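You operate a simulated robot arm through the tools that you are given. There is no shell and no other tool.

You run a simulated robot arm. Do the job below in one go: nothing can be reset, and whatever is moved stays where it is left.

Task
Set an egg in each egg cup: blue cup on the orange plate, white cup on the blue plate. Set down upright: what you pick out.

Only the result counts: the job must be done as asked and must still hold three seconds after the hand-in. Knocking over, shifting, dropping, spilling or breaking anything else fails it.

Robot
A 6-joint arm with a two-finger parallel gripper, fixed in place. Base frame: the origin is on the floor under the middle of its stand, x ahead of it, y to its left, z up; the work surface is at about z = 0.9. Units: m, degrees, N and s.
With the tool pointing down near the work surface it reaches from about 0.24 to 0.64 m from the base axis. Its first joint turns from -66.0 to 66.0 degrees. Payload 2.7 kg.
Tool frame: the origin (TCP) lies between the finger pads and is the grasp point; the fingertips stand 0.023 m ahead of it; z points along the fingers, y is the line along which they close. The gripper opens to 0.094 m. The fingers are 0.038 m wide and 0.01 m thick; the gripper's body (0.054 by 0.096 m) begins 0.039 m behind the TCP.
Orientation is that of the tool frame in the base frame, as a unit quaternion [x, y, z, w]. With the fingers straight down and closing along the base's y, the tool's x points along the base's -x, its y along +y and its z along -z.

Tools
- The arm moves only by the tool step_arm. Its argument "moves" is a list of rows, each an object (a shift or turn left out is 0, a gripper value left out holds the last) with "dr": the turn, a rotation vector about the tool's x, y, z in units of 5 degrees (1.0 is 5 degrees), a list of three; "translation": the shift along the tool's x, y, z in units of 30 mm (1.0 is 30 mm), a list of three; "claw": the closure, from 0 (fully open) to 1 (shut). In form: [{"dr": [ax, ay, az], "translation": [dx, dy, dz], "claw": claw}, ...]. A call has 1 to 20 rows; each row shifts and turns the commanded pose from where the row before left it, along the tool's axes as they then stand. A call with a number of a shift or a turn outside -1 to 1 is refused whole. Each row takes 0.2 s and may step no farther than 0.05 m and 8.6 degrees from the row before; otherwise, or with a gripper value out of range, the whole call is refused. A pose out of reach is approached as far as the arm can. The call stops where the force on the tool passes 40 N (or 10 N more than at its start, if that is more) or the arm is blocked; 0.2 s more then pass. Each finger travels about 0.045 m/s and halts on what it meets, pressing with about 21 N; the grip force reading is that of the motor and also rises with nothing between the fingers. The clock runs only during rows and for 0.2 s after the last one: add rows that do not move to give the fingers time. The reply holds the time, the measured pose of the TCP, the force on the tool along the base axes, the opening and the grip force, in the units named above and with some noise, with the torque about the TCP (base axes, N m) and any sound that the robot's microphone picked up.
- Cameras (640 x 400 px; columns grow to the right, rows downward): "scene" is fixed at [0.0779, -0.4332, 1.4035]; the picture's right is [0.76, -0.65, 0.00], its down [-0.38, -0.44, -0.81] and it looks along [0.53, 0.62, -0.58] (base axes); focal length 334 px, centre (320, 200). "wrist" rides on the gripper at [0.087, 0.016, -0.075] in the tool frame; the picture's right is [-0.18, 0.98, 0.00], its down [-0.58, -0.11, -0.81] and it looks along [-0.79, -0.15, 0.59] (tool axes); focal length 243 px, centre (320, 200). There is no depth. A picture from a camera that has moved, and an enlarged one, comes with that camera's place and axes in the base frame and with its lens.
- capture(camera): a new picture of that camera. The clock stands still meanwhile.
- close_up(camera, box): a new picture of the part [left, top, right, bottom] of that camera's present view, enlarged. The clock stands still meanwhile.
- hand_in(): hands the job in; it is judged then, once.

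Nothing tells you positions but the pictures and the camera data. Unless the task says otherwise, let go and move clear before handing in.

The tools are called as a command line: name --argument value ..., lists and objects as JSON in quotes. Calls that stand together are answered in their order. step_arm: Moves the arm, as the interface text tells. Its arguments: {"type":"object","properties":{"moves":{"type":"array","items":{"type":"object","properties":{"dr":{"type":"array","items":{"type":"number"}},"translation":{"type":"array","items":{"type":"number"}},"claw":{"type":"number"}}}}},"required":["moves"]} The other tools are called the same way: capture (camera) takes a picture; close_up (camera, box) takes an enlarged picture of a part of a camera's view; hand_in () hands the job in.

At the start:

```text
time_s: 0.0
ee_pos: [0.3965, -0.0024, 1.1884]
tool_rot: [-0.001, 1.0, 0.0, 0.0]
force: [0.3, 0.0, 0.0]
torque: [0.01, -0.02, -0.02]
gripper_width: 0.0941
grip_force: 0.0
```

scene: 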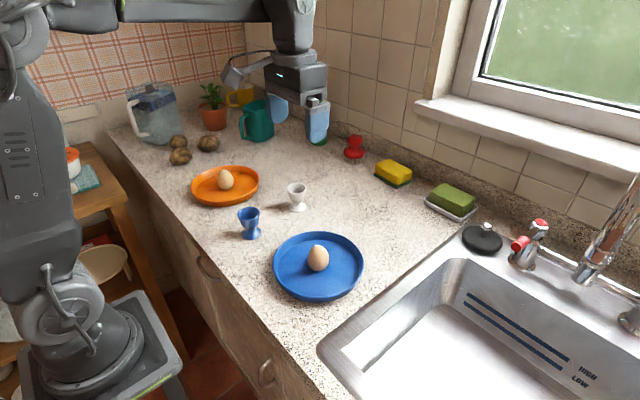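
wrist: 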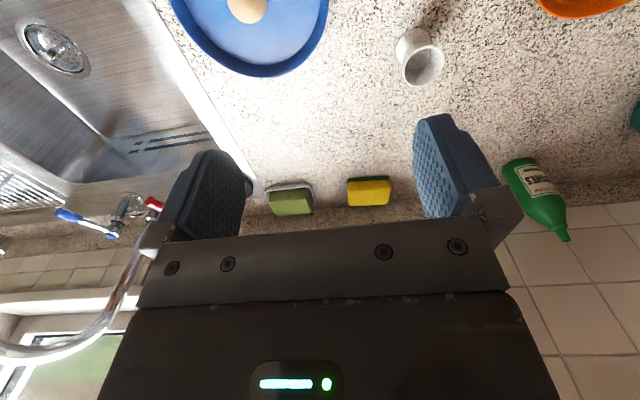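

I see two plates, each with an egg on it, and a blue and a white egg cup standing between them on the counter. I'll take enlarged pictures first to locate each of them.

close_up --camera "scene" --box '[170, 140, 330, 240]'

close_up --camera "scene" --box '[230, 210, 390, 310]'

capture --camera "wrist"

```text
4.00 times, centred on (250, 190) of scene
camera zoom: at [0.0779, -0.4332, 1.4035], right [0.76, -0.65, 0.0], down [-0.38, -0.44, -0.81], along [0.53, 0.62, -0.58], focal length 1335 px, centre (600, 240)
```

zoom: 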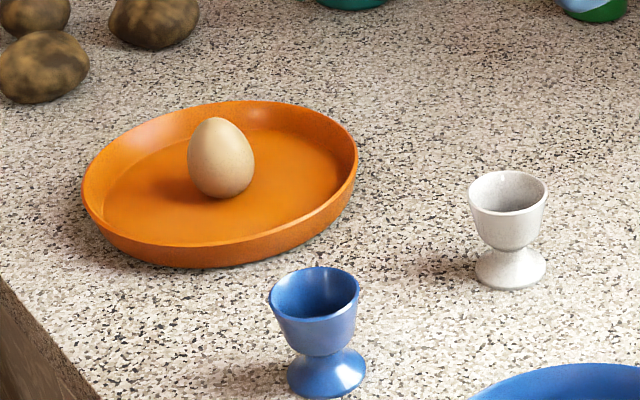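

```text
4.00 times, centred on (310, 260) of scene
camera zoom: at [0.0779, -0.4332, 1.4035], right [0.76, -0.65, 0.0], down [-0.38, -0.44, -0.81], along [0.53, 0.62, -0.58], focal length 1335 px, centre (360, -40)
```

zoom: 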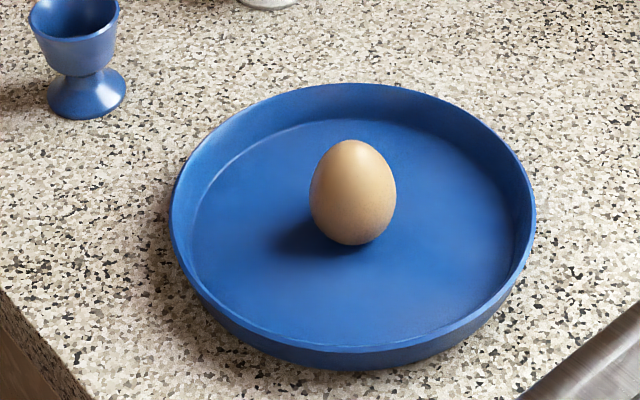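

```text
taken
camera wrist: at [0.3102, 0.0133, 1.2616], right [0.18, 0.98, 0.0], down [0.58, -0.11, 0.81], along [0.79, -0.15, -0.59], focal length 243 px, centre (320, 200)
```

wrist: 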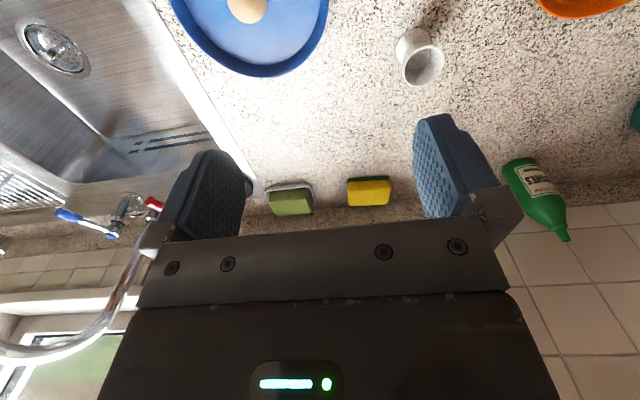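

The cups are at roughly (0.332, 0.103) for blue and (0.473, 0.117) for white. The plates with their eggs are at about (0.376, 0.305) for orange and (0.376, -0.079) for blue. Before moving, I'll zoom in further to get the cups' inner width and the egg sizes.

close_up --camera "scene" --box '[278, 174, 318, 199]'

close_up --camera "scene" --box '[228, 200, 272, 244]'

close_up --camera "scene" --box '[292, 238, 344, 278]'

close_up --camera "scene" --box '[200, 160, 252, 200]'

```text
16.00 times, centred on (298, 186) of scene
camera zoom: at [0.0779, -0.4332, 1.4035], right [0.76, -0.65, 0.0], down [-0.38, -0.44, -0.81], along [0.53, 0.62, -0.58], focal length 5338 px, centre (672, 416)
```

zoom: 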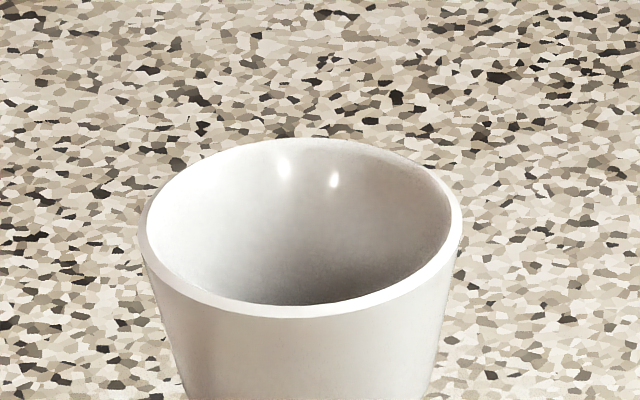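

```text
9.09 times, centred on (250, 222) of scene
camera zoom: at [0.0779, -0.4332, 1.4035], right [0.76, -0.65, 0.0], down [-0.38, -0.44, -0.81], along [0.53, 0.62, -0.58], focal length 3033 px, centre (956, 0)
```

zoom: 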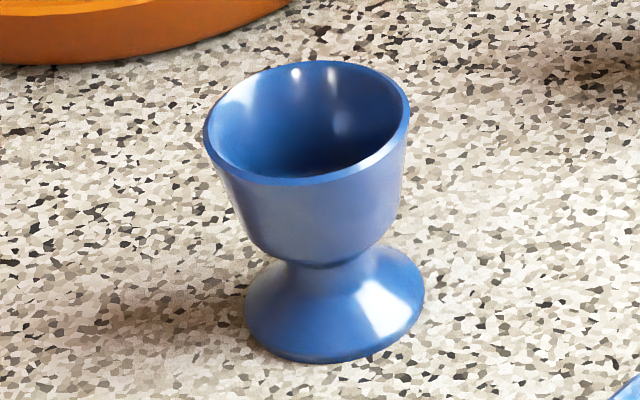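

```text
10.00 times, centred on (318, 258) of scene
camera zoom: at [0.0779, -0.4332, 1.4035], right [0.76, -0.65, 0.0], down [-0.38, -0.44, -0.81], along [0.53, 0.62, -0.58], focal length 3337 px, centre (340, -380)
```

zoom: 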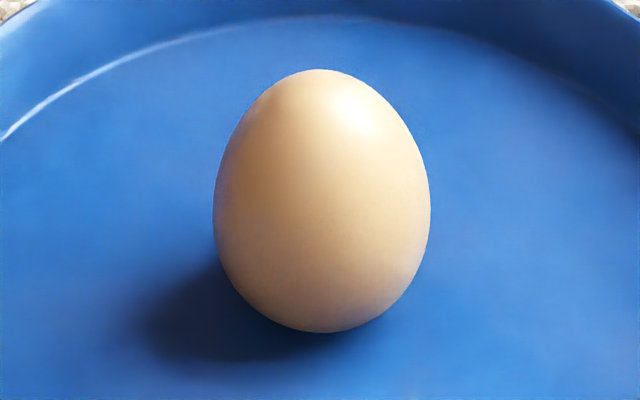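

```text
10.00 times, centred on (226, 180) of scene
camera zoom: at [0.0779, -0.4332, 1.4035], right [0.76, -0.65, 0.0], down [-0.38, -0.44, -0.81], along [0.53, 0.62, -0.58], focal length 3337 px, centre (1260, 400)
```

zoom: 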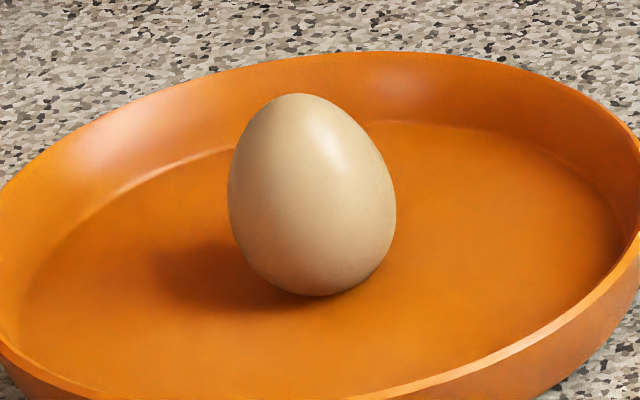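

The cups' inner width is about 46 mm and the eggs are about 42 mm wide and 57 mm tall, so an egg will drop slightly into a cup and seat there. I'll put each egg into its cup on the counter, then carry the cup to its plate. First I'm moving above the egg on the blue plate to check its position with the wrist camera.

step_arm --moves '[{"translation": [0.13, -0.504, 0.856], "claw": 0}, {"translation": [0.13, -0.504, 0.856]}, {"translation": [0.13, -0.504, 0.856]}, {"translation": [0.13, -0.504, 0.856]}, {"translation": [0.13, -0.504, 0.856]}, {}]'

capture --camera "wrist"

capture --camera "scene"

```text
time_s: 1.4
ee_pos: [0.3747, -0.0811, 1.0594]
tool_rot: [-0.002, 1.0, 0.0, 0.0]
force: [-0.2, -0.1, -0.6]
torque: [0.01, -0.02, -0.03]
gripper_width: 0.0937
grip_force: 0.0
```

```text
taken
camera wrist: at [0.2891, -0.0638, 1.1324], right [0.18, 0.98, 0.0], down [0.58, -0.11, 0.81], along [0.79, -0.15, -0.59], focal length 243 px, centre (320, 200)
```

wrist: 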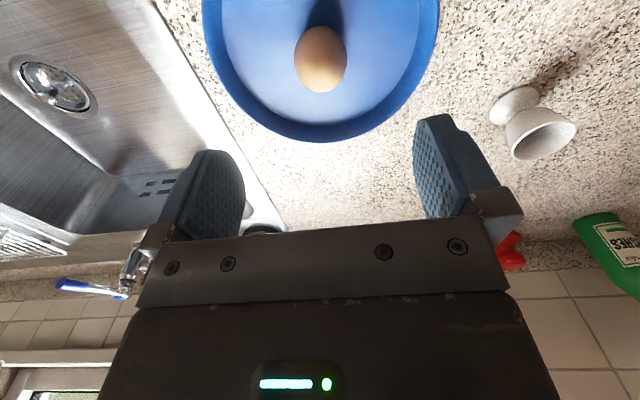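

```text
taken
```

scene: 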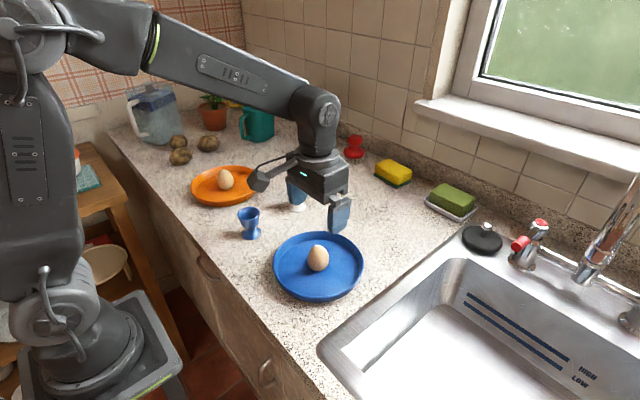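

The wrist view puts the egg at about (0.3755, -0.0795), which agrees with the scene camera, and its mid-height at about z = 0.933. I'll descend with open fingers so the tips end up near the egg's widest level, and then check.

step_arm --moves '[{"translation": [0, 0.02, 0.7]}, {"translation": [0, 0, 0.7]}, {"translation": [0, 0, 0.7]}, {"translation": [0, 0, 0.7]}, {"translation": [0, 0, 0.6]}, {}]'

capture --camera "wrist"

close_up --camera "scene" --box '[260, 200, 380, 310]'

```text
time_s: 2.8
ee_pos: [0.3774, -0.0782, 0.9571]
tool_rot: [-0.001, 1.0, 0.0, 0.0]
force: [0.6, 0.1, 0.5]
torque: [-0.01, 0.0, 0.0]
gripper_width: 0.0937
grip_force: 0.1
```

```text
taken
camera wrist: at [0.2913, -0.0612, 1.0304], right [0.18, 0.98, 0.0], down [0.58, -0.11, 0.81], along [0.79, -0.15, -0.59], focal length 243 px, centre (320, 200)
```

wrist: 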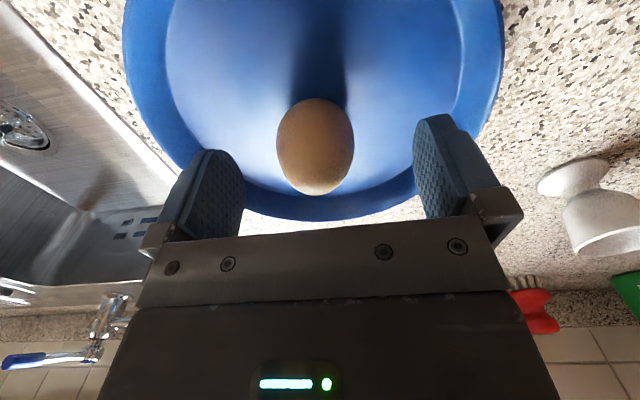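

```text
3.64 times, centred on (320, 255) of scene
camera zoom: at [0.0779, -0.4332, 1.4035], right [0.76, -0.65, 0.0], down [-0.38, -0.44, -0.81], along [0.53, 0.62, -0.58], focal length 1213 px, centre (320, 0)
```

zoom: 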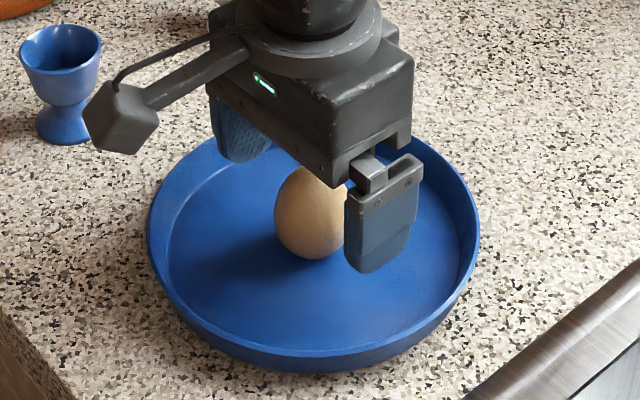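

The egg sits a few millimetres toward -x and -y of the tool centre. I'll correct for that, lower by 3 mm and close gently on it.

step_arm --moves '[{"translation": [0.1, -0.06, 0.1]}, {}, {"claw": 0.5}, {}, {}, {}, {"claw": 0.58}, {}, {}]'

capture --camera "wrist"

close_up --camera "scene" --box '[260, 200, 380, 310]'

```text
time_s: 4.8
ee_pos: [0.375, -0.0789, 0.9539]
tool_rot: [-0.001, 1.0, 0.0, 0.0]
force: [0.7, 0.2, 0.6]
torque: [0.02, -0.02, 0.01]
gripper_width: 0.0407
grip_force: 4.9
```

```text
taken
camera wrist: at [0.2884, -0.0625, 1.0275], right [0.18, 0.98, 0.0], down [0.58, -0.11, 0.81], along [0.79, -0.15, -0.59], focal length 243 px, centre (320, 200)
```

wrist: 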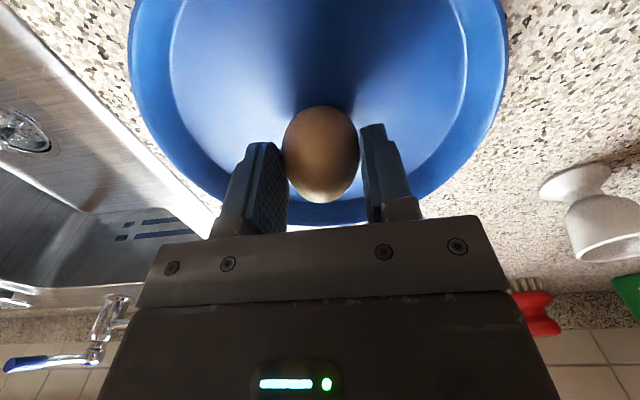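

```text
3.64 times, centred on (320, 255) of scene
camera zoom: at [0.0778, -0.4332, 1.4035], right [0.76, -0.65, 0.0], down [-0.38, -0.44, -0.81], along [0.53, 0.62, -0.58], focal length 1213 px, centre (320, 0)
```

zoom: 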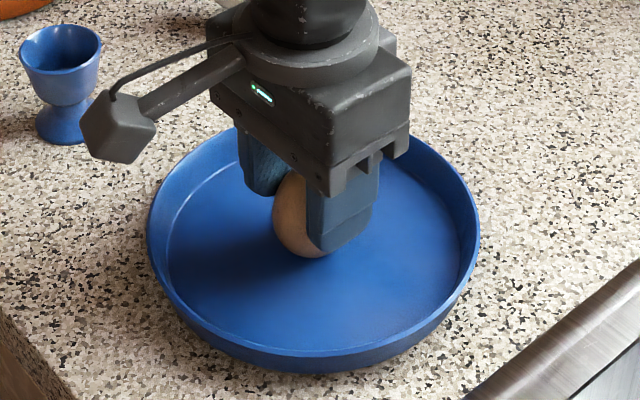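

The fingers have contacted the egg at about 41 mm. I'll add a little grip, lift a few centimetres and check that it is held.

step_arm --moves '[{"claw": 0.64}, {}, {"translation": [0, 0, -0.2]}, {"translation": [0, 0, -0.4]}, {"translation": [0, 0, -0.6]}, {"translation": [0, 0, -0.6]}, {}]'

capture --camera "wrist"

close_up --camera "scene" --box '[260, 180, 380, 290]'

```text
time_s: 6.4
ee_pos: [0.3743, -0.0781, 1.0086]
tool_rot: [-0.002, 1.0, 0.0, 0.0]
force: [0.8, 0.7, 0.2]
torque: [0.01, -0.02, -0.01]
gripper_width: 0.0338
grip_force: 0.1
```

```text
taken
camera wrist: at [0.2874, -0.0626, 1.082], right [0.18, 0.98, 0.0], down [0.58, -0.11, 0.81], along [0.79, -0.15, -0.59], focal length 243 px, centre (320, 200)
```

wrist: 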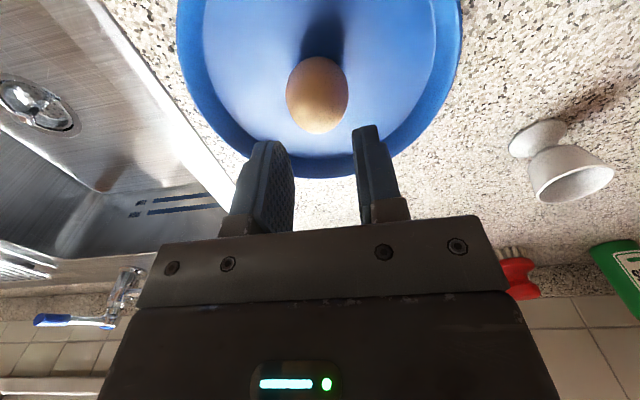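

```text
3.64 times, centred on (320, 235) of scene
camera zoom: at [0.0778, -0.4332, 1.4035], right [0.76, -0.65, 0.0], down [-0.38, -0.44, -0.81], along [0.53, 0.62, -0.58], focal length 1213 px, centre (320, 73)
```

zoom: 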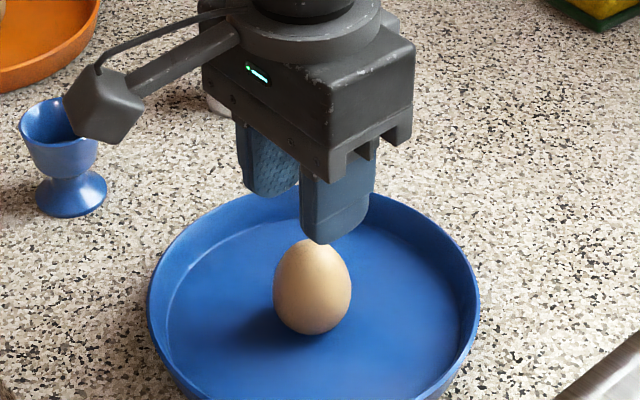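

The egg slipped out and stayed upright where it was. My grip was too high on its taper. I'll reopen, go about 10 mm deeper so the pads span the widest part, and grip again.

step_arm --moves '[{"claw": 0}, {}, {}, {}, {"translation": [0.03, -0.05, 0]}, {"translation": [0, 0, 0.6]}, {"translation": [0, 0, 0.6]}, {"translation": [0, 0, 0.6]}, {"translation": [0, 0, 0.38]}, {}, {"claw": 0.48}, {}, {}, {}, {}]'

capture --camera "wrist"

close_up --camera "scene" --box '[260, 200, 380, 310]'

```text
time_s: 9.6
ee_pos: [0.3733, -0.0801, 0.9413]
tool_rot: [-0.001, 1.0, 0.0, 0.0]
force: [0.0, 0.2, -0.2]
torque: [-0.04, 0.02, 0.04]
gripper_width: 0.0488
grip_force: 0.1
```

```text
taken
camera wrist: at [0.2864, -0.0645, 1.0157], right [0.18, 0.98, 0.0], down [0.58, -0.11, 0.81], along [0.79, -0.15, -0.59], focal length 243 px, centre (320, 200)
```

wrist: 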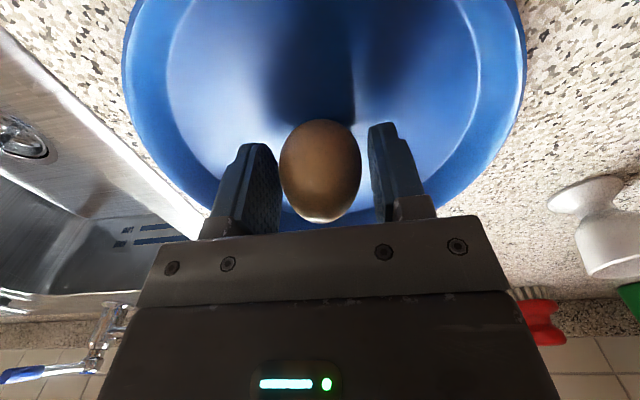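

```text
3.64 times, centred on (320, 255) of scene
camera zoom: at [0.0779, -0.4332, 1.4035], right [0.76, -0.65, 0.0], down [-0.38, -0.44, -0.81], along [0.53, 0.62, -0.58], focal length 1213 px, centre (320, 0)
```

zoom: 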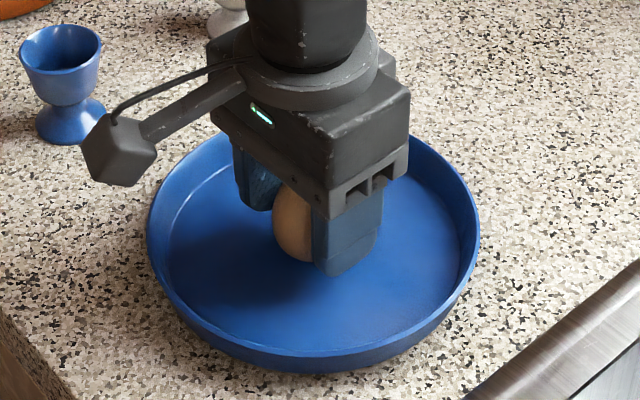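

The egg is now centred well between the pads and they reach lower on it. I'll close, then lift slowly.

step_arm --moves '[{"claw": 0.55}, {}, {"claw": 0.6}, {}, {}]'

step_arm --moves '[{"translation": [0, 0, -0.1]}, {"translation": [0, 0, -0.2]}, {"translation": [0, 0, -0.3]}, {"translation": [0, 0, -0.4]}, {"translation": [0, 0, -0.4]}, {}]'

close_up --camera "scene" --box '[260, 180, 380, 290]'

capture --camera "wrist"

```text
time_s: 10.8
ee_pos: [0.3724, -0.0801, 0.9422]
tool_rot: [0.0, 1.0, 0.0, 0.0]
force: [0.4, 0.7, 1.1]
torque: [0.01, 0.01, 0.0]
gripper_width: 0.0419
grip_force: 12.3
```

```text
time_s: 12.2
ee_pos: [0.3716, -0.0817, 0.9848]
tool_rot: [-0.001, 1.0, 0.0, 0.0]
force: [-0.6, -0.2, -0.5]
torque: [-0.04, -0.04, 0.02]
gripper_width: 0.0417
grip_force: 11.9
```

```text
3.64 times, centred on (320, 235) of scene
camera zoom: at [0.0779, -0.4332, 1.4035], right [0.76, -0.65, 0.0], down [-0.38, -0.44, -0.81], along [0.53, 0.62, -0.58], focal length 1213 px, centre (320, 73)
```

zoom: 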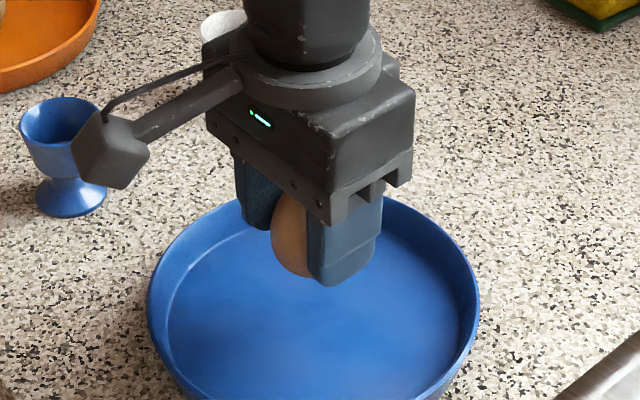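

```text
taken
camera wrist: at [0.2862, -0.0653, 1.0589], right [0.18, 0.98, 0.0], down [0.58, -0.11, 0.81], along [0.79, -0.15, -0.59], focal length 243 px, centre (320, 200)
```

wrist: 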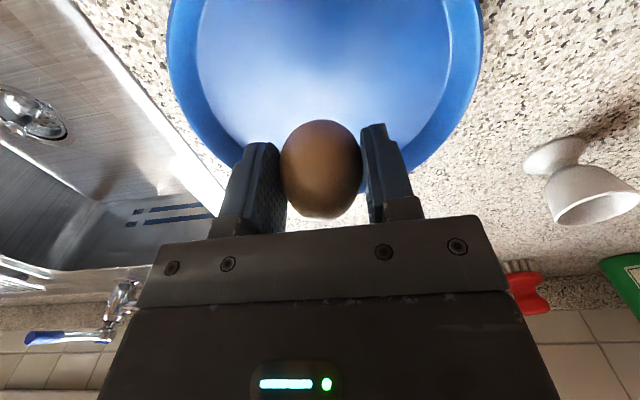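

The egg is held firmly. I'll put it into the blue cup first. That leaves the blue plate free for the empty white cup. I'm rising and moving to above the blue cup.

step_arm --moves '[{"translation": [0, 0, -0.5]}, {"translation": [0, 0, -0.7]}, {"translation": [0, 0.2, -0.7]}, {"translation": [0.1, 0.5, -0.6]}, {"translation": [0.2, 0.8, 0]}, {"translation": [0.2, 0.8, 0]}, {"translation": [0.2, 0.8, 0]}, {"translation": [0.2, 0.8, 0]}, {"translation": [0.2, 0.8, 0]}, {"translation": [0.2, 0.8, 0]}, {"translation": [0.05, 0.4, 0]}, {"translation": [0, 0.2, 0]}, {}, {}]'

capture --camera "wrist"

capture --camera "scene"

```text
time_s: 15.2
ee_pos: [0.3335, 0.0999, 1.0598]
tool_rot: [-0.001, 1.0, 0.001, 0.0]
force: [0.5, -0.6, -0.6]
torque: [0.01, 0.02, 0.0]
gripper_width: 0.042
grip_force: 12.1
```

```text
taken
camera wrist: at [0.2472, 0.1167, 1.1337], right [0.18, 0.98, 0.0], down [0.58, -0.11, 0.81], along [0.79, -0.15, -0.59], focal length 243 px, centre (320, 200)
```

wrist: 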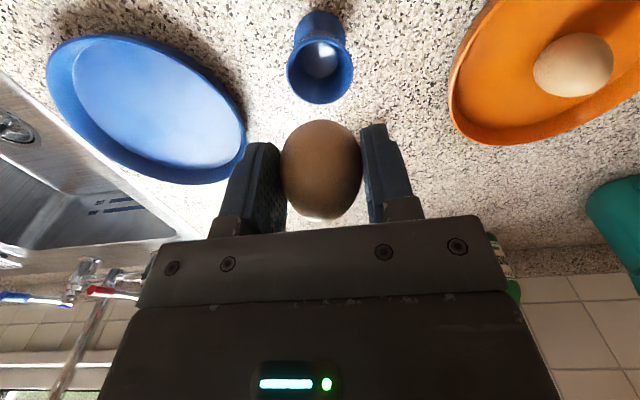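

```text
taken
```

scene: 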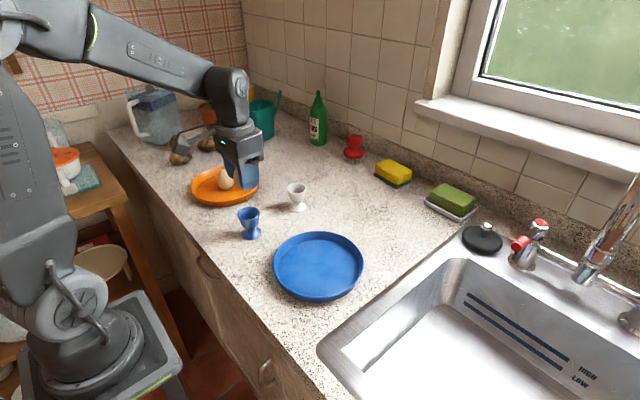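

The egg hangs almost directly over the blue cup, which I estimate at (0.333, 0.101). I'll correct slightly and lower until the egg's bottom is just above the rim, then check the alignment.

step_arm --moves '[{"translation": [0.05, 0.02, 0.5]}, {"translation": [0, 0, 0.6]}, {"translation": [0, 0, 0.5]}, {"translation": [0, 0, 0.3]}, {}, {}]'

capture --camera "wrist"

close_up --camera "scene" --box '[200, 165, 300, 245]'

```text
time_s: 16.6
ee_pos: [0.3326, 0.1025, 1.0033]
tool_rot: [-0.001, 1.0, 0.0, 0.0]
force: [0.1, 0.9, -0.3]
torque: [-0.01, -0.04, -0.02]
gripper_width: 0.0418
grip_force: 12.0
```

```text
taken
camera wrist: at [0.2456, 0.1191, 1.0766], right [0.18, 0.98, 0.0], down [0.58, -0.11, 0.81], along [0.79, -0.15, -0.59], focal length 243 px, centre (320, 200)
```

wrist: 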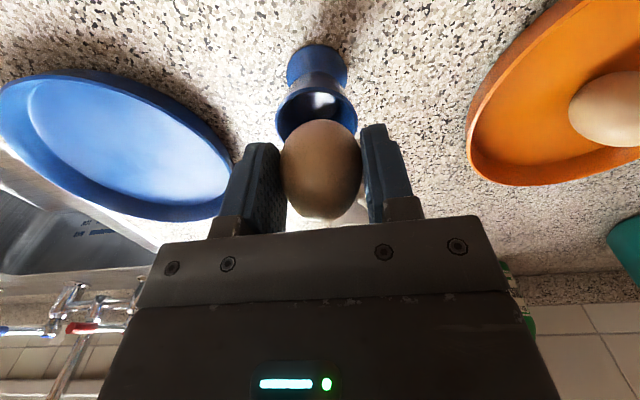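

```text
5.00 times, centred on (250, 205) of scene
camera zoom: at [0.0779, -0.4332, 1.4035], right [0.76, -0.65, 0.0], down [-0.38, -0.44, -0.81], along [0.53, 0.62, -0.58], focal length 1668 px, centre (670, 175)
```

zoom: 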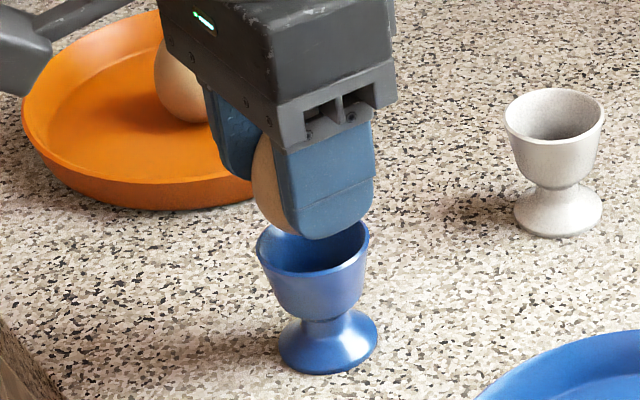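

I'll zoom into the wrist view to measure the remaining offset between egg and cup.

close_up --camera "wrist" --box '[240, 30, 400, 230]'

close_up --camera "scene" --box '[234, 195, 284, 245]'

```text
2.00 times, centred on (320, 130) of wrist
camera zoom: at [0.2456, 0.1191, 1.0766], right [0.18, 0.98, 0.0], down [0.58, -0.11, 0.81], along [0.79, -0.15, -0.59], focal length 485 px, centre (320, 340)
```

zoom: 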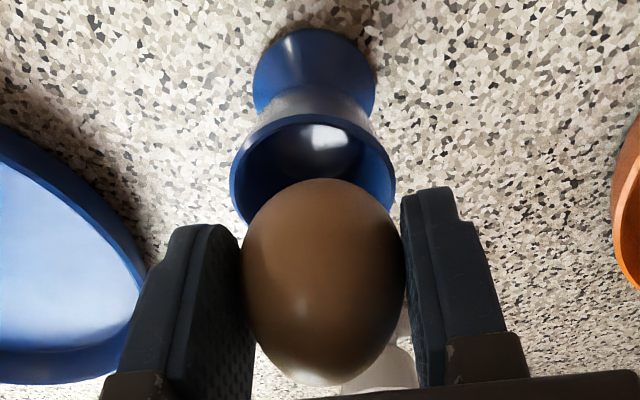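

```text
8.00 times, centred on (259, 220) of scene
camera zoom: at [0.0779, -0.4332, 1.4035], right [0.76, -0.65, 0.0], down [-0.38, -0.44, -0.81], along [0.53, 0.62, -0.58], focal length 2669 px, centre (808, 40)
```

zoom: 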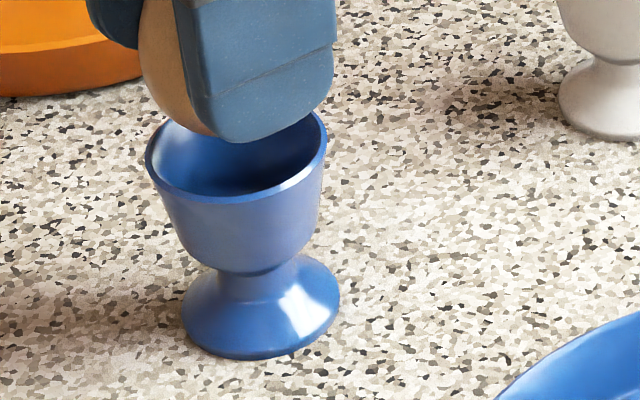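

In the zoomed view the cup sits about 2.5 mm toward -y from the egg, and x is aligned. I'll shift by that and lower further, watching the contact force.

step_arm --moves '[{"translation": [0, -0.08, 0]}, {}, {"translation": [0, 0, 0.15]}, {"translation": [0, 0, 0.15]}, {}]'

close_up --camera "wrist" --box '[240, 30, 400, 230]'

close_up --camera "scene" --box '[234, 195, 284, 245]'

```text
time_s: 17.8
ee_pos: [0.3326, 0.0998, 0.9951]
tool_rot: [-0.001, 1.0, 0.0, 0.0]
force: [0.2, 0.1, -0.4]
torque: [-0.02, -0.02, 0.02]
gripper_width: 0.0418
grip_force: 12.2
```

```text
2.00 times, centred on (320, 130) of wrist
camera zoom: at [0.2452, 0.116, 1.0676], right [0.18, 0.98, 0.0], down [0.58, -0.11, 0.81], along [0.79, -0.15, -0.59], focal length 485 px, centre (320, 340)
```

zoom: 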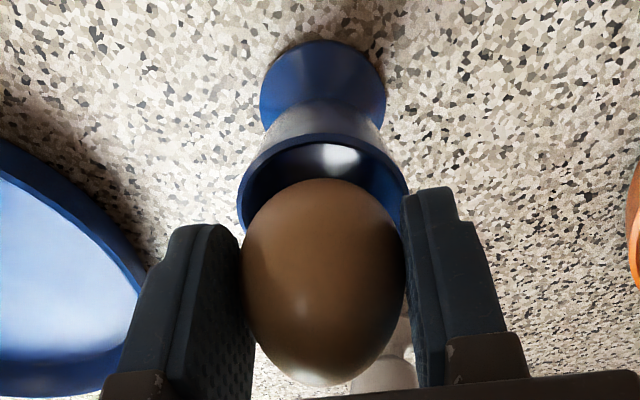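

```text
8.00 times, centred on (259, 220) of scene
camera zoom: at [0.0779, -0.4332, 1.4035], right [0.76, -0.65, 0.0], down [-0.38, -0.44, -0.81], along [0.53, 0.62, -0.58], focal length 2669 px, centre (808, 40)
```

zoom: 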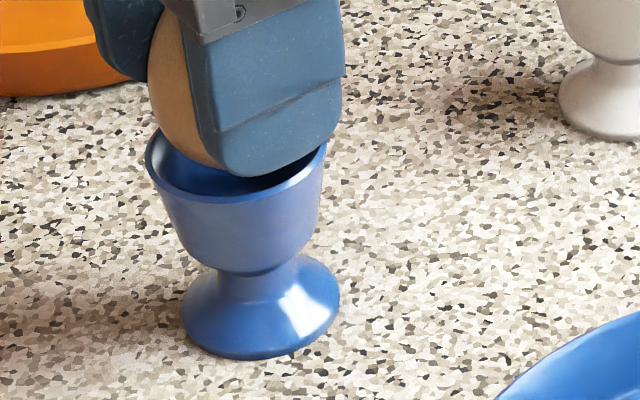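

The egg and cup are now aligned, both centred at column 323. I'll lower another 9 mm so the fingertips stop just above the rim.

step_arm --moves '[{"translation": [0, 0, 0.15]}, {"translation": [0, 0, 0.13]}, {}]'

close_up --camera "wrist" --box '[240, 30, 400, 230]'

close_up --camera "scene" --box '[234, 195, 284, 245]'

```text
time_s: 18.6
ee_pos: [0.331, 0.0996, 0.9856]
tool_rot: [-0.001, 1.0, 0.001, 0.0]
force: [0.0, 0.1, -0.4]
torque: [0.03, -0.01, -0.01]
gripper_width: 0.0418
grip_force: 11.7
```

```text
2.00 times, centred on (320, 130) of wrist
camera zoom: at [0.2451, 0.1162, 1.059], right [0.18, 0.98, 0.0], down [0.58, -0.11, 0.81], along [0.79, -0.15, -0.59], focal length 485 px, centre (320, 340)
```

zoom: 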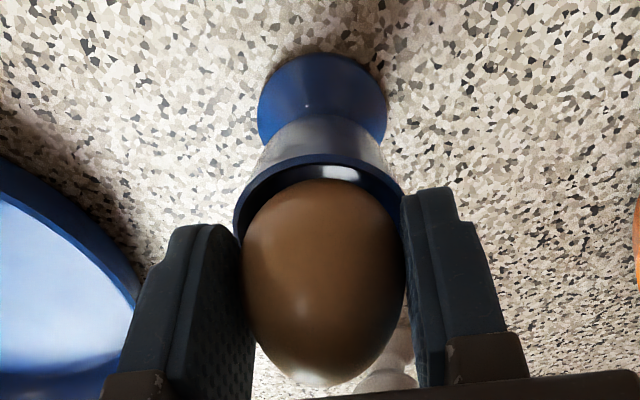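

```text
8.00 times, centred on (259, 220) of scene
camera zoom: at [0.0779, -0.4332, 1.4035], right [0.76, -0.65, 0.0], down [-0.38, -0.44, -0.81], along [0.53, 0.62, -0.58], focal length 2669 px, centre (808, 40)
```

zoom: 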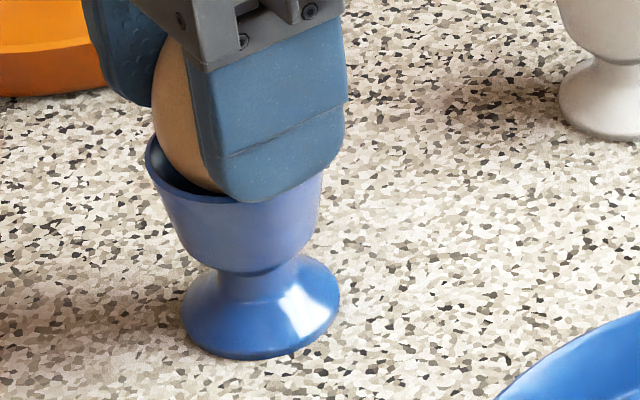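

The egg's lower end is inside the cup with no contact force. I'll make a 1 mm correction, lower slightly more, then loosen the grip gradually so the egg slides down into the cup.

step_arm --moves '[{"translation": [0, -0.03, 0.04]}, {}, {"claw": 0.575}, {"claw": 0.565}, {"claw": 0.56}, {"claw": 0.555}, {"claw": 0.55}, {"claw": 0.545}, {"claw": 0.54}, {"claw": 0.53}, {"claw": 0.52}, {}, {}]'

close_up --camera "wrist" --box '[240, 30, 400, 230]'

close_up --camera "scene" --box '[234, 195, 284, 245]'

```text
time_s: 21.4
ee_pos: [0.3297, 0.0987, 0.9859]
tool_rot: [-0.001, 1.0, 0.001, 0.0]
force: [0.3, -0.2, -0.1]
torque: [0.0, -0.04, -0.01]
gripper_width: 0.0451
grip_force: 0.1
```

```text
2.00 times, centred on (320, 130) of wrist
camera zoom: at [0.2444, 0.1153, 1.0588], right [0.18, 0.98, 0.0], down [0.58, -0.11, 0.81], along [0.79, -0.15, -0.59], focal length 485 px, centre (320, 340)
```

zoom: 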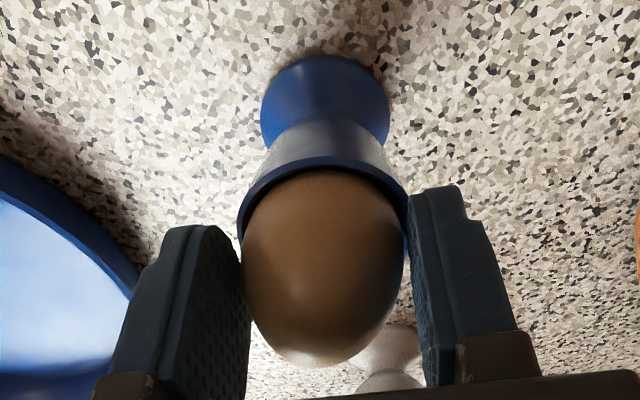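

```text
8.00 times, centred on (259, 220) of scene
camera zoom: at [0.0779, -0.4332, 1.4035], right [0.76, -0.65, 0.0], down [-0.38, -0.44, -0.81], along [0.53, 0.62, -0.58], focal length 2669 px, centre (808, 40)
```

zoom: 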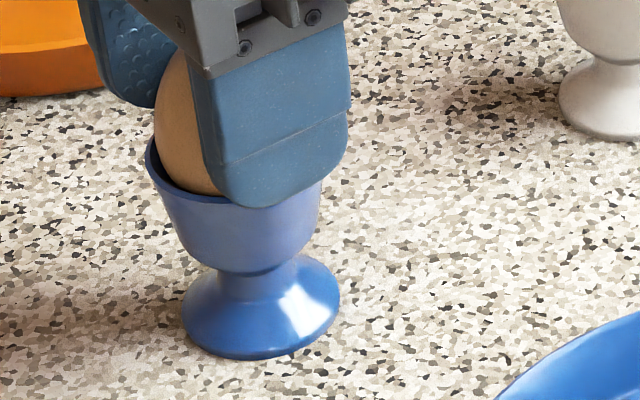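

The egg has slid down into the blue cup. I'll open the fingers fully, rise straight up and inspect it.

step_arm --moves '[{"claw": 0.4}, {"claw": 0.2}, {"claw": 0.0}, {}, {}, {"translation": [0, 0, -0.5]}, {"translation": [0, 0, -0.8]}, {"translation": [0, 0, -0.9]}, {"translation": [0, 0, -0.9]}, {"translation": [0, 0, -0.8]}, {}]'

capture --camera "wrist"

close_up --camera "scene" --box '[234, 195, 284, 245]'

```text
time_s: 23.8
ee_pos: [0.332, 0.0991, 1.1009]
tool_rot: [-0.001, 1.0, -0.001, -0.001]
force: [0.1, 0.5, -0.7]
torque: [0.0, 0.01, 0.03]
gripper_width: 0.094
grip_force: 0.1
```

```text
taken
camera wrist: at [0.2455, 0.1151, 1.1745], right [0.18, 0.98, 0.0], down [0.58, -0.11, 0.81], along [0.79, -0.15, -0.59], focal length 243 px, centre (320, 200)
```

wrist: 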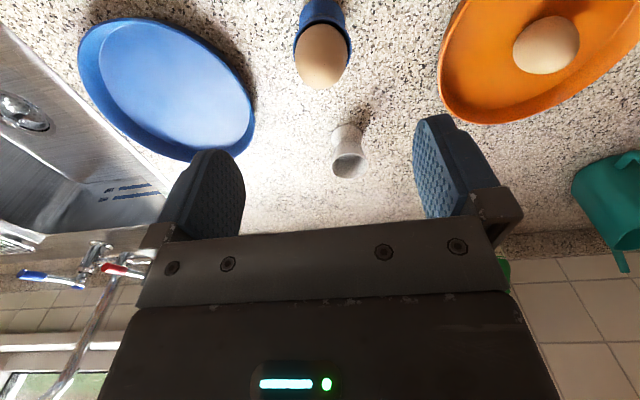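

```text
8.00 times, centred on (259, 220) of scene
camera zoom: at [0.0778, -0.4332, 1.4035], right [0.76, -0.65, 0.0], down [-0.38, -0.44, -0.81], along [0.53, 0.62, -0.58], focal length 2669 px, centre (808, 40)
```

zoom: 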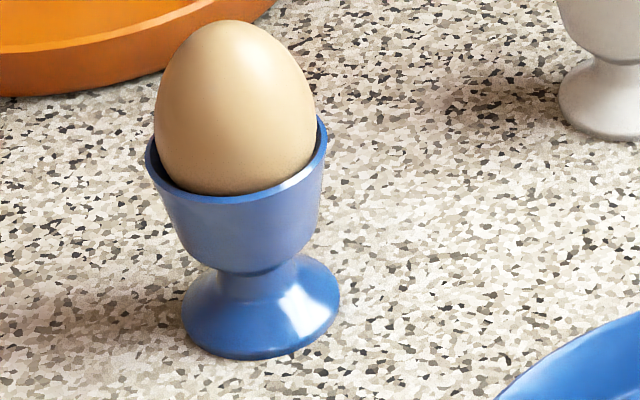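

The egg stands upright in the blue cup. Next I'll move above the white cup so I can carry it, still empty, to the blue plate.

step_arm --moves '[{"translation": [-0.6, 0.1, 0]}, {"translation": [-0.9, 0.1, 0.1]}, {"translation": [-0.9, 0.1, 0.3]}, {"translation": [-0.9, 0.1, 0.3]}, {"translation": [-0.8, 0.1, 0.3]}, {"translation": [-0.53, 0.03, 0.33]}, {}, {}]'

capture --camera "wrist"

close_up --camera "wrist" --box '[240, 0, 400, 100]'

```text
time_s: 25.6
ee_pos: [0.4691, 0.1142, 1.0585]
tool_rot: [-0.001, 1.0, 0.001, 0.0]
force: [0.2, 0.1, -0.1]
torque: [0.0, 0.01, -0.01]
gripper_width: 0.0941
grip_force: 0.1
```

```text
taken
camera wrist: at [0.3835, 0.1304, 1.132], right [0.18, 0.98, 0.0], down [0.58, -0.11, 0.81], along [0.79, -0.15, -0.59], focal length 243 px, centre (320, 200)
```

wrist: 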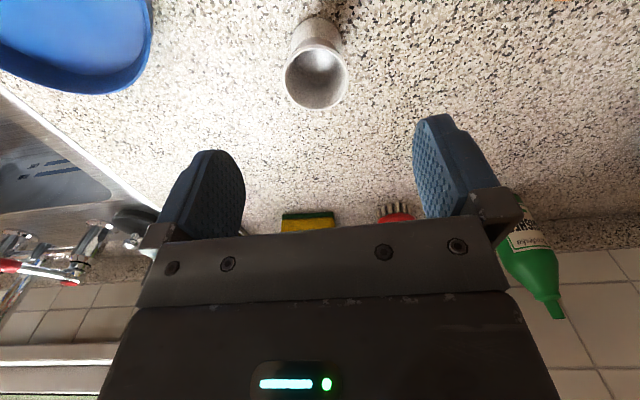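

```text
4.00 times, centred on (320, 50) of wrist
camera zoom: at [0.3835, 0.1304, 1.132], right [0.18, 0.98, 0.0], down [0.58, -0.11, 0.81], along [0.79, -0.15, -0.59], focal length 970 px, centre (320, 800)
```

zoom: 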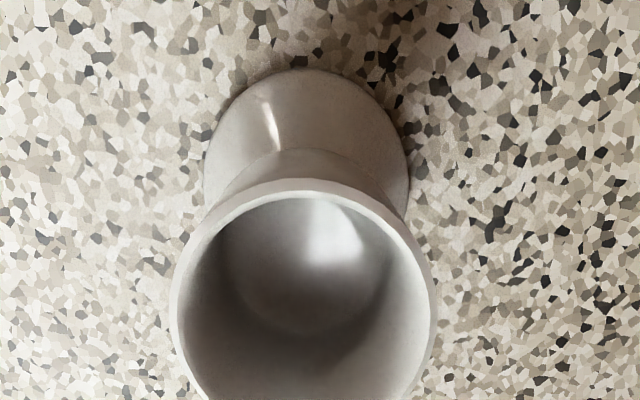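

The white cup is about 3 mm to the -y side and about 2 mm to the +x side of the tool. I'll correct that and descend around it with open fingers.

step_arm --moves '[{"translation": [-0.07, -0.1, 0.4]}, {"translation": [0, 0, 0.7]}, {"translation": [0, 0, 0.7]}, {"translation": [0, 0, 0.7]}, {"translation": [0, 0, 0.5]}, {"translation": [0, 0, 0.3]}, {}]'

capture --camera "wrist"

close_up --camera "scene" --box '[240, 130, 350, 230]'

```text
time_s: 27.2
ee_pos: [0.4731, 0.1114, 0.9626]
tool_rot: [-0.001, 1.0, 0.001, 0.0]
force: [0.4, -1.3, -0.4]
torque: [0.04, 0.01, 0.0]
gripper_width: 0.0939
grip_force: 0.1
```

```text
taken
camera wrist: at [0.3873, 0.1276, 1.0358], right [0.18, 0.98, 0.0], down [0.58, -0.11, 0.81], along [0.79, -0.15, -0.59], focal length 243 px, centre (320, 200)
```

wrist: 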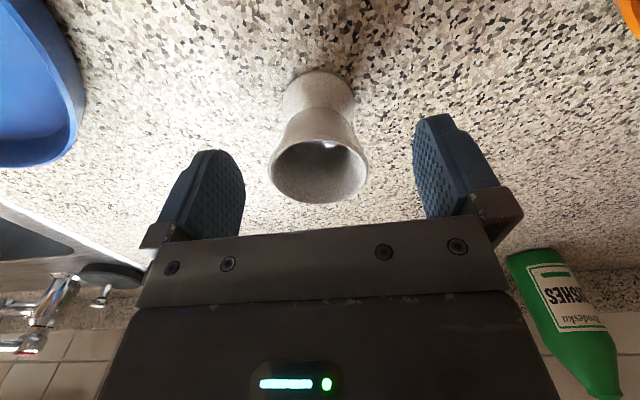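

```text
4.00 times, centred on (295, 180) of scene
camera zoom: at [0.0779, -0.4332, 1.4035], right [0.76, -0.65, 0.0], down [-0.38, -0.44, -0.81], along [0.53, 0.62, -0.58], focal length 1335 px, centre (420, 280)
```

zoom: 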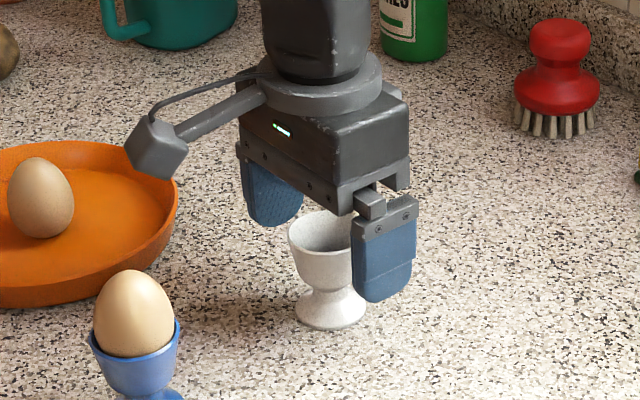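

The fingers straddle the white cup and are well aligned. I'll lower 15 mm to the bowl and close.

step_arm --moves '[{"translation": [0, -0.02, 0.3]}, {"translation": [0, 0, 0.22]}, {}, {"claw": 0.42}, {}, {}, {"claw": 0.5}, {}, {"claw": 0.56}, {}, {}]'

capture --camera "wrist"

close_up --camera "scene" --box '[240, 130, 350, 230]'

```text
time_s: 29.6
ee_pos: [0.4726, 0.1112, 0.9471]
tool_rot: [-0.001, 1.0, 0.0, 0.0]
force: [-0.4, -0.6, 1.0]
torque: [-0.01, 0.03, 0.03]
gripper_width: 0.0489
grip_force: 21.3
```

```text
taken
camera wrist: at [0.3866, 0.1277, 1.0214], right [0.18, 0.98, 0.0], down [0.58, -0.11, 0.81], along [0.79, -0.15, -0.59], focal length 243 px, centre (320, 200)
```

wrist: 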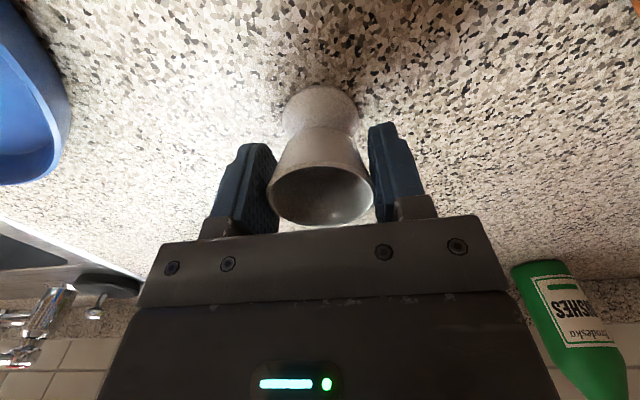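

```text
4.00 times, centred on (295, 180) of scene
camera zoom: at [0.0778, -0.4332, 1.4035], right [0.76, -0.65, 0.0], down [-0.38, -0.44, -0.81], along [0.53, 0.62, -0.58], focal length 1335 px, centre (420, 280)
```

zoom: 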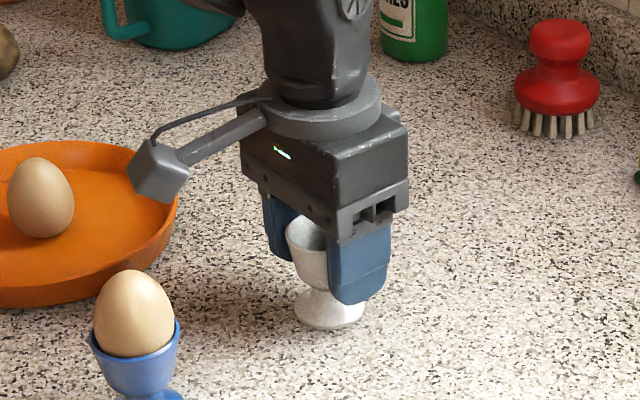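

The cup is gripped at 48.9 mm with full force. I'll lift it a few centimetres and check that it hangs straight.

step_arm --moves '[{"translation": [0, 0, -0.1]}, {"translation": [0, 0, -0.3]}, {"translation": [0, 0, -0.5]}, {"translation": [0, 0, -0.6]}, {"translation": [0, 0, -0.6]}, {}]'

capture --camera "wrist"

close_up --camera "scene" --box '[240, 110, 350, 210]'

```text
time_s: 31.0
ee_pos: [0.475, 0.1116, 1.0113]
tool_rot: [-0.001, 1.0, 0.0, 0.0]
force: [0.1, -0.5, 0.8]
torque: [0.01, 0.04, -0.03]
gripper_width: 0.0489
grip_force: 20.9
```

```text
taken
camera wrist: at [0.3872, 0.127, 1.0849], right [0.18, 0.98, 0.0], down [0.58, -0.11, 0.81], along [0.79, -0.15, -0.59], focal length 243 px, centre (320, 200)
```

wrist: 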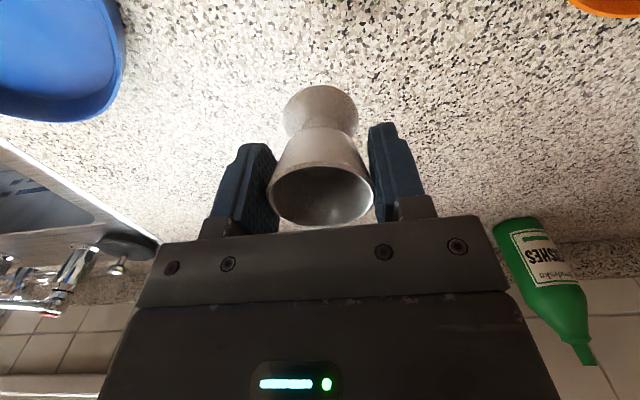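

```text
4.00 times, centred on (295, 160) of scene
camera zoom: at [0.0779, -0.4332, 1.4035], right [0.76, -0.65, 0.0], down [-0.38, -0.44, -0.81], along [0.53, 0.62, -0.58], focal length 1335 px, centre (420, 360)
```

zoom: 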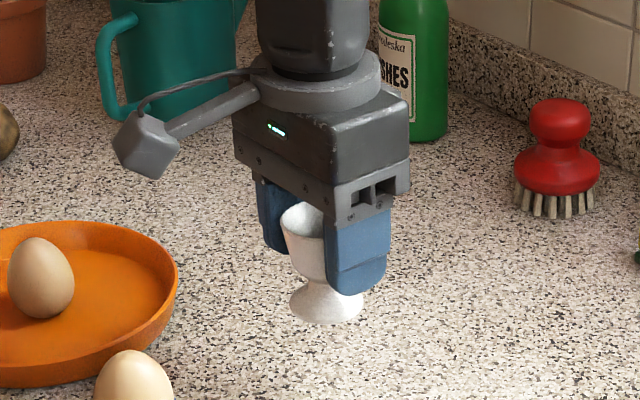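

The white cup hangs straight in the gripper. I'll raise it and carry it over the blue plate.

step_arm --moves '[{"translation": [0, 0, -0.5]}, {"translation": [0, 0, -0.5]}, {"translation": [0.2, -0.4, 0]}, {"translation": [0.4, -0.75, 0]}, {"translation": [0.4, -0.8, 0]}, {"translation": [0.4, -0.8, 0]}, {"translation": [0.4, -0.8, 0]}, {"translation": [0.4, -0.8, 0]}, {"translation": [0.4, -0.8, 0]}, {"translation": [0.4, -0.7, 0]}, {"translation": [0.25, -0.46, 0]}, {}, {"translation": [0, 0, 0.5]}, {"translation": [0, 0, 0.5]}, {"translation": [0, 0, 0.4]}, {}]'

capture --camera "wrist"

close_up --camera "scene" --box '[250, 200, 380, 310]'

```text
time_s: 34.4
ee_pos: [0.3745, -0.0765, 0.9959]
tool_rot: [-0.001, 1.0, 0.0, 0.0]
force: [0.3, 0.2, 0.5]
torque: [0.02, -0.03, -0.01]
gripper_width: 0.0491
grip_force: 20.9
```

```text
taken
camera wrist: at [0.2886, -0.061, 1.0699], right [0.18, 0.98, 0.0], down [0.58, -0.11, 0.81], along [0.79, -0.15, -0.59], focal length 243 px, centre (320, 200)
```

wrist: 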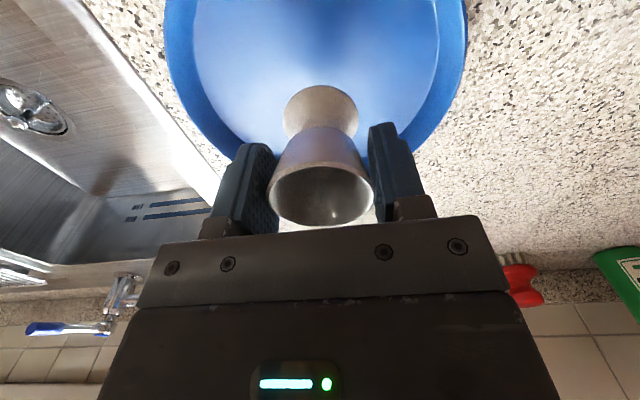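

```text
3.64 times, centred on (315, 255) of scene
camera zoom: at [0.0779, -0.4332, 1.4035], right [0.76, -0.65, 0.0], down [-0.38, -0.44, -0.81], along [0.53, 0.62, -0.58], focal length 1213 px, centre (338, 0)
```

zoom: 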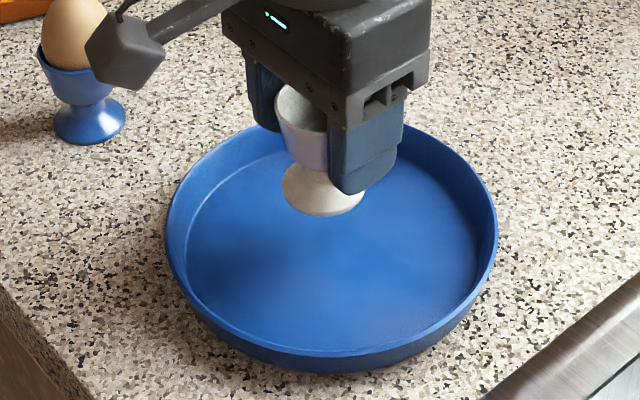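

The cup is over the middle of the plate with its base about 44 mm above the plate floor. I'll lower it in small steps and watch for contact.

step_arm --moves '[{"translation": [0, 0, 0.4]}, {"translation": [0, 0, 0.4]}, {"translation": [0, 0, 0.3]}, {"translation": [0, 0, 0.15]}, {}]'

close_up --camera "scene" --box '[250, 200, 380, 310]'

```text
time_s: 35.6
ee_pos: [0.3747, -0.0764, 0.9606]
tool_rot: [-0.001, 1.0, 0.0, 0.0]
force: [-0.9, -0.3, -0.9]
torque: [0.02, 0.02, 0.01]
gripper_width: 0.0489
grip_force: 21.0
```

```text
3.64 times, centred on (315, 255) of scene
camera zoom: at [0.0779, -0.4332, 1.4035], right [0.76, -0.65, 0.0], down [-0.38, -0.44, -0.81], along [0.53, 0.62, -0.58], focal length 1213 px, centre (338, 0)
```

zoom: 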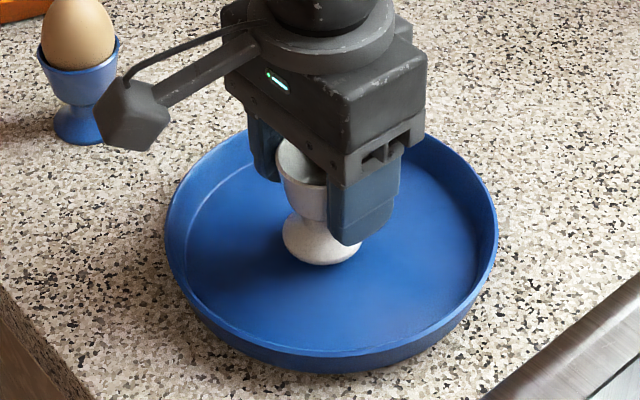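

step_arm --moves '[{"translation": [0, 0, 0.06]}, {"translation": [0, 0, 0.06]}, {"translation": [0, 0, 0.04]}, {}]'

step_arm --moves '[{"translation": [0, 0, 0.04]}, {}]'

step_arm --moves '[{"translation": [0, 0, 0.04]}, {}]'

```text
time_s: 36.6
ee_pos: [0.3761, -0.0774, 0.955]
tool_rot: [-0.001, 1.0, 0.001, -0.001]
force: [0.6, 0.4, -0.8]
torque: [-0.03, -0.03, -0.02]
gripper_width: 0.049
grip_force: 20.9
```

```text
time_s: 37.2
ee_pos: [0.3738, -0.0779, 0.9542]
tool_rot: [-0.001, 1.0, 0.0, 0.0]
force: [-0.9, -0.2, -0.4]
torque: [0.0, 0.03, 0.02]
gripper_width: 0.049
grip_force: 20.8
```

```text
time_s: 37.8
ee_pos: [0.3739, -0.0781, 0.9549]
tool_rot: [0.0, 1.0, 0.0, 0.0]
force: [-0.5, 0.1, 0.4]
torque: [0.01, 0.02, -0.01]
gripper_width: 0.0489
grip_force: 20.8
```

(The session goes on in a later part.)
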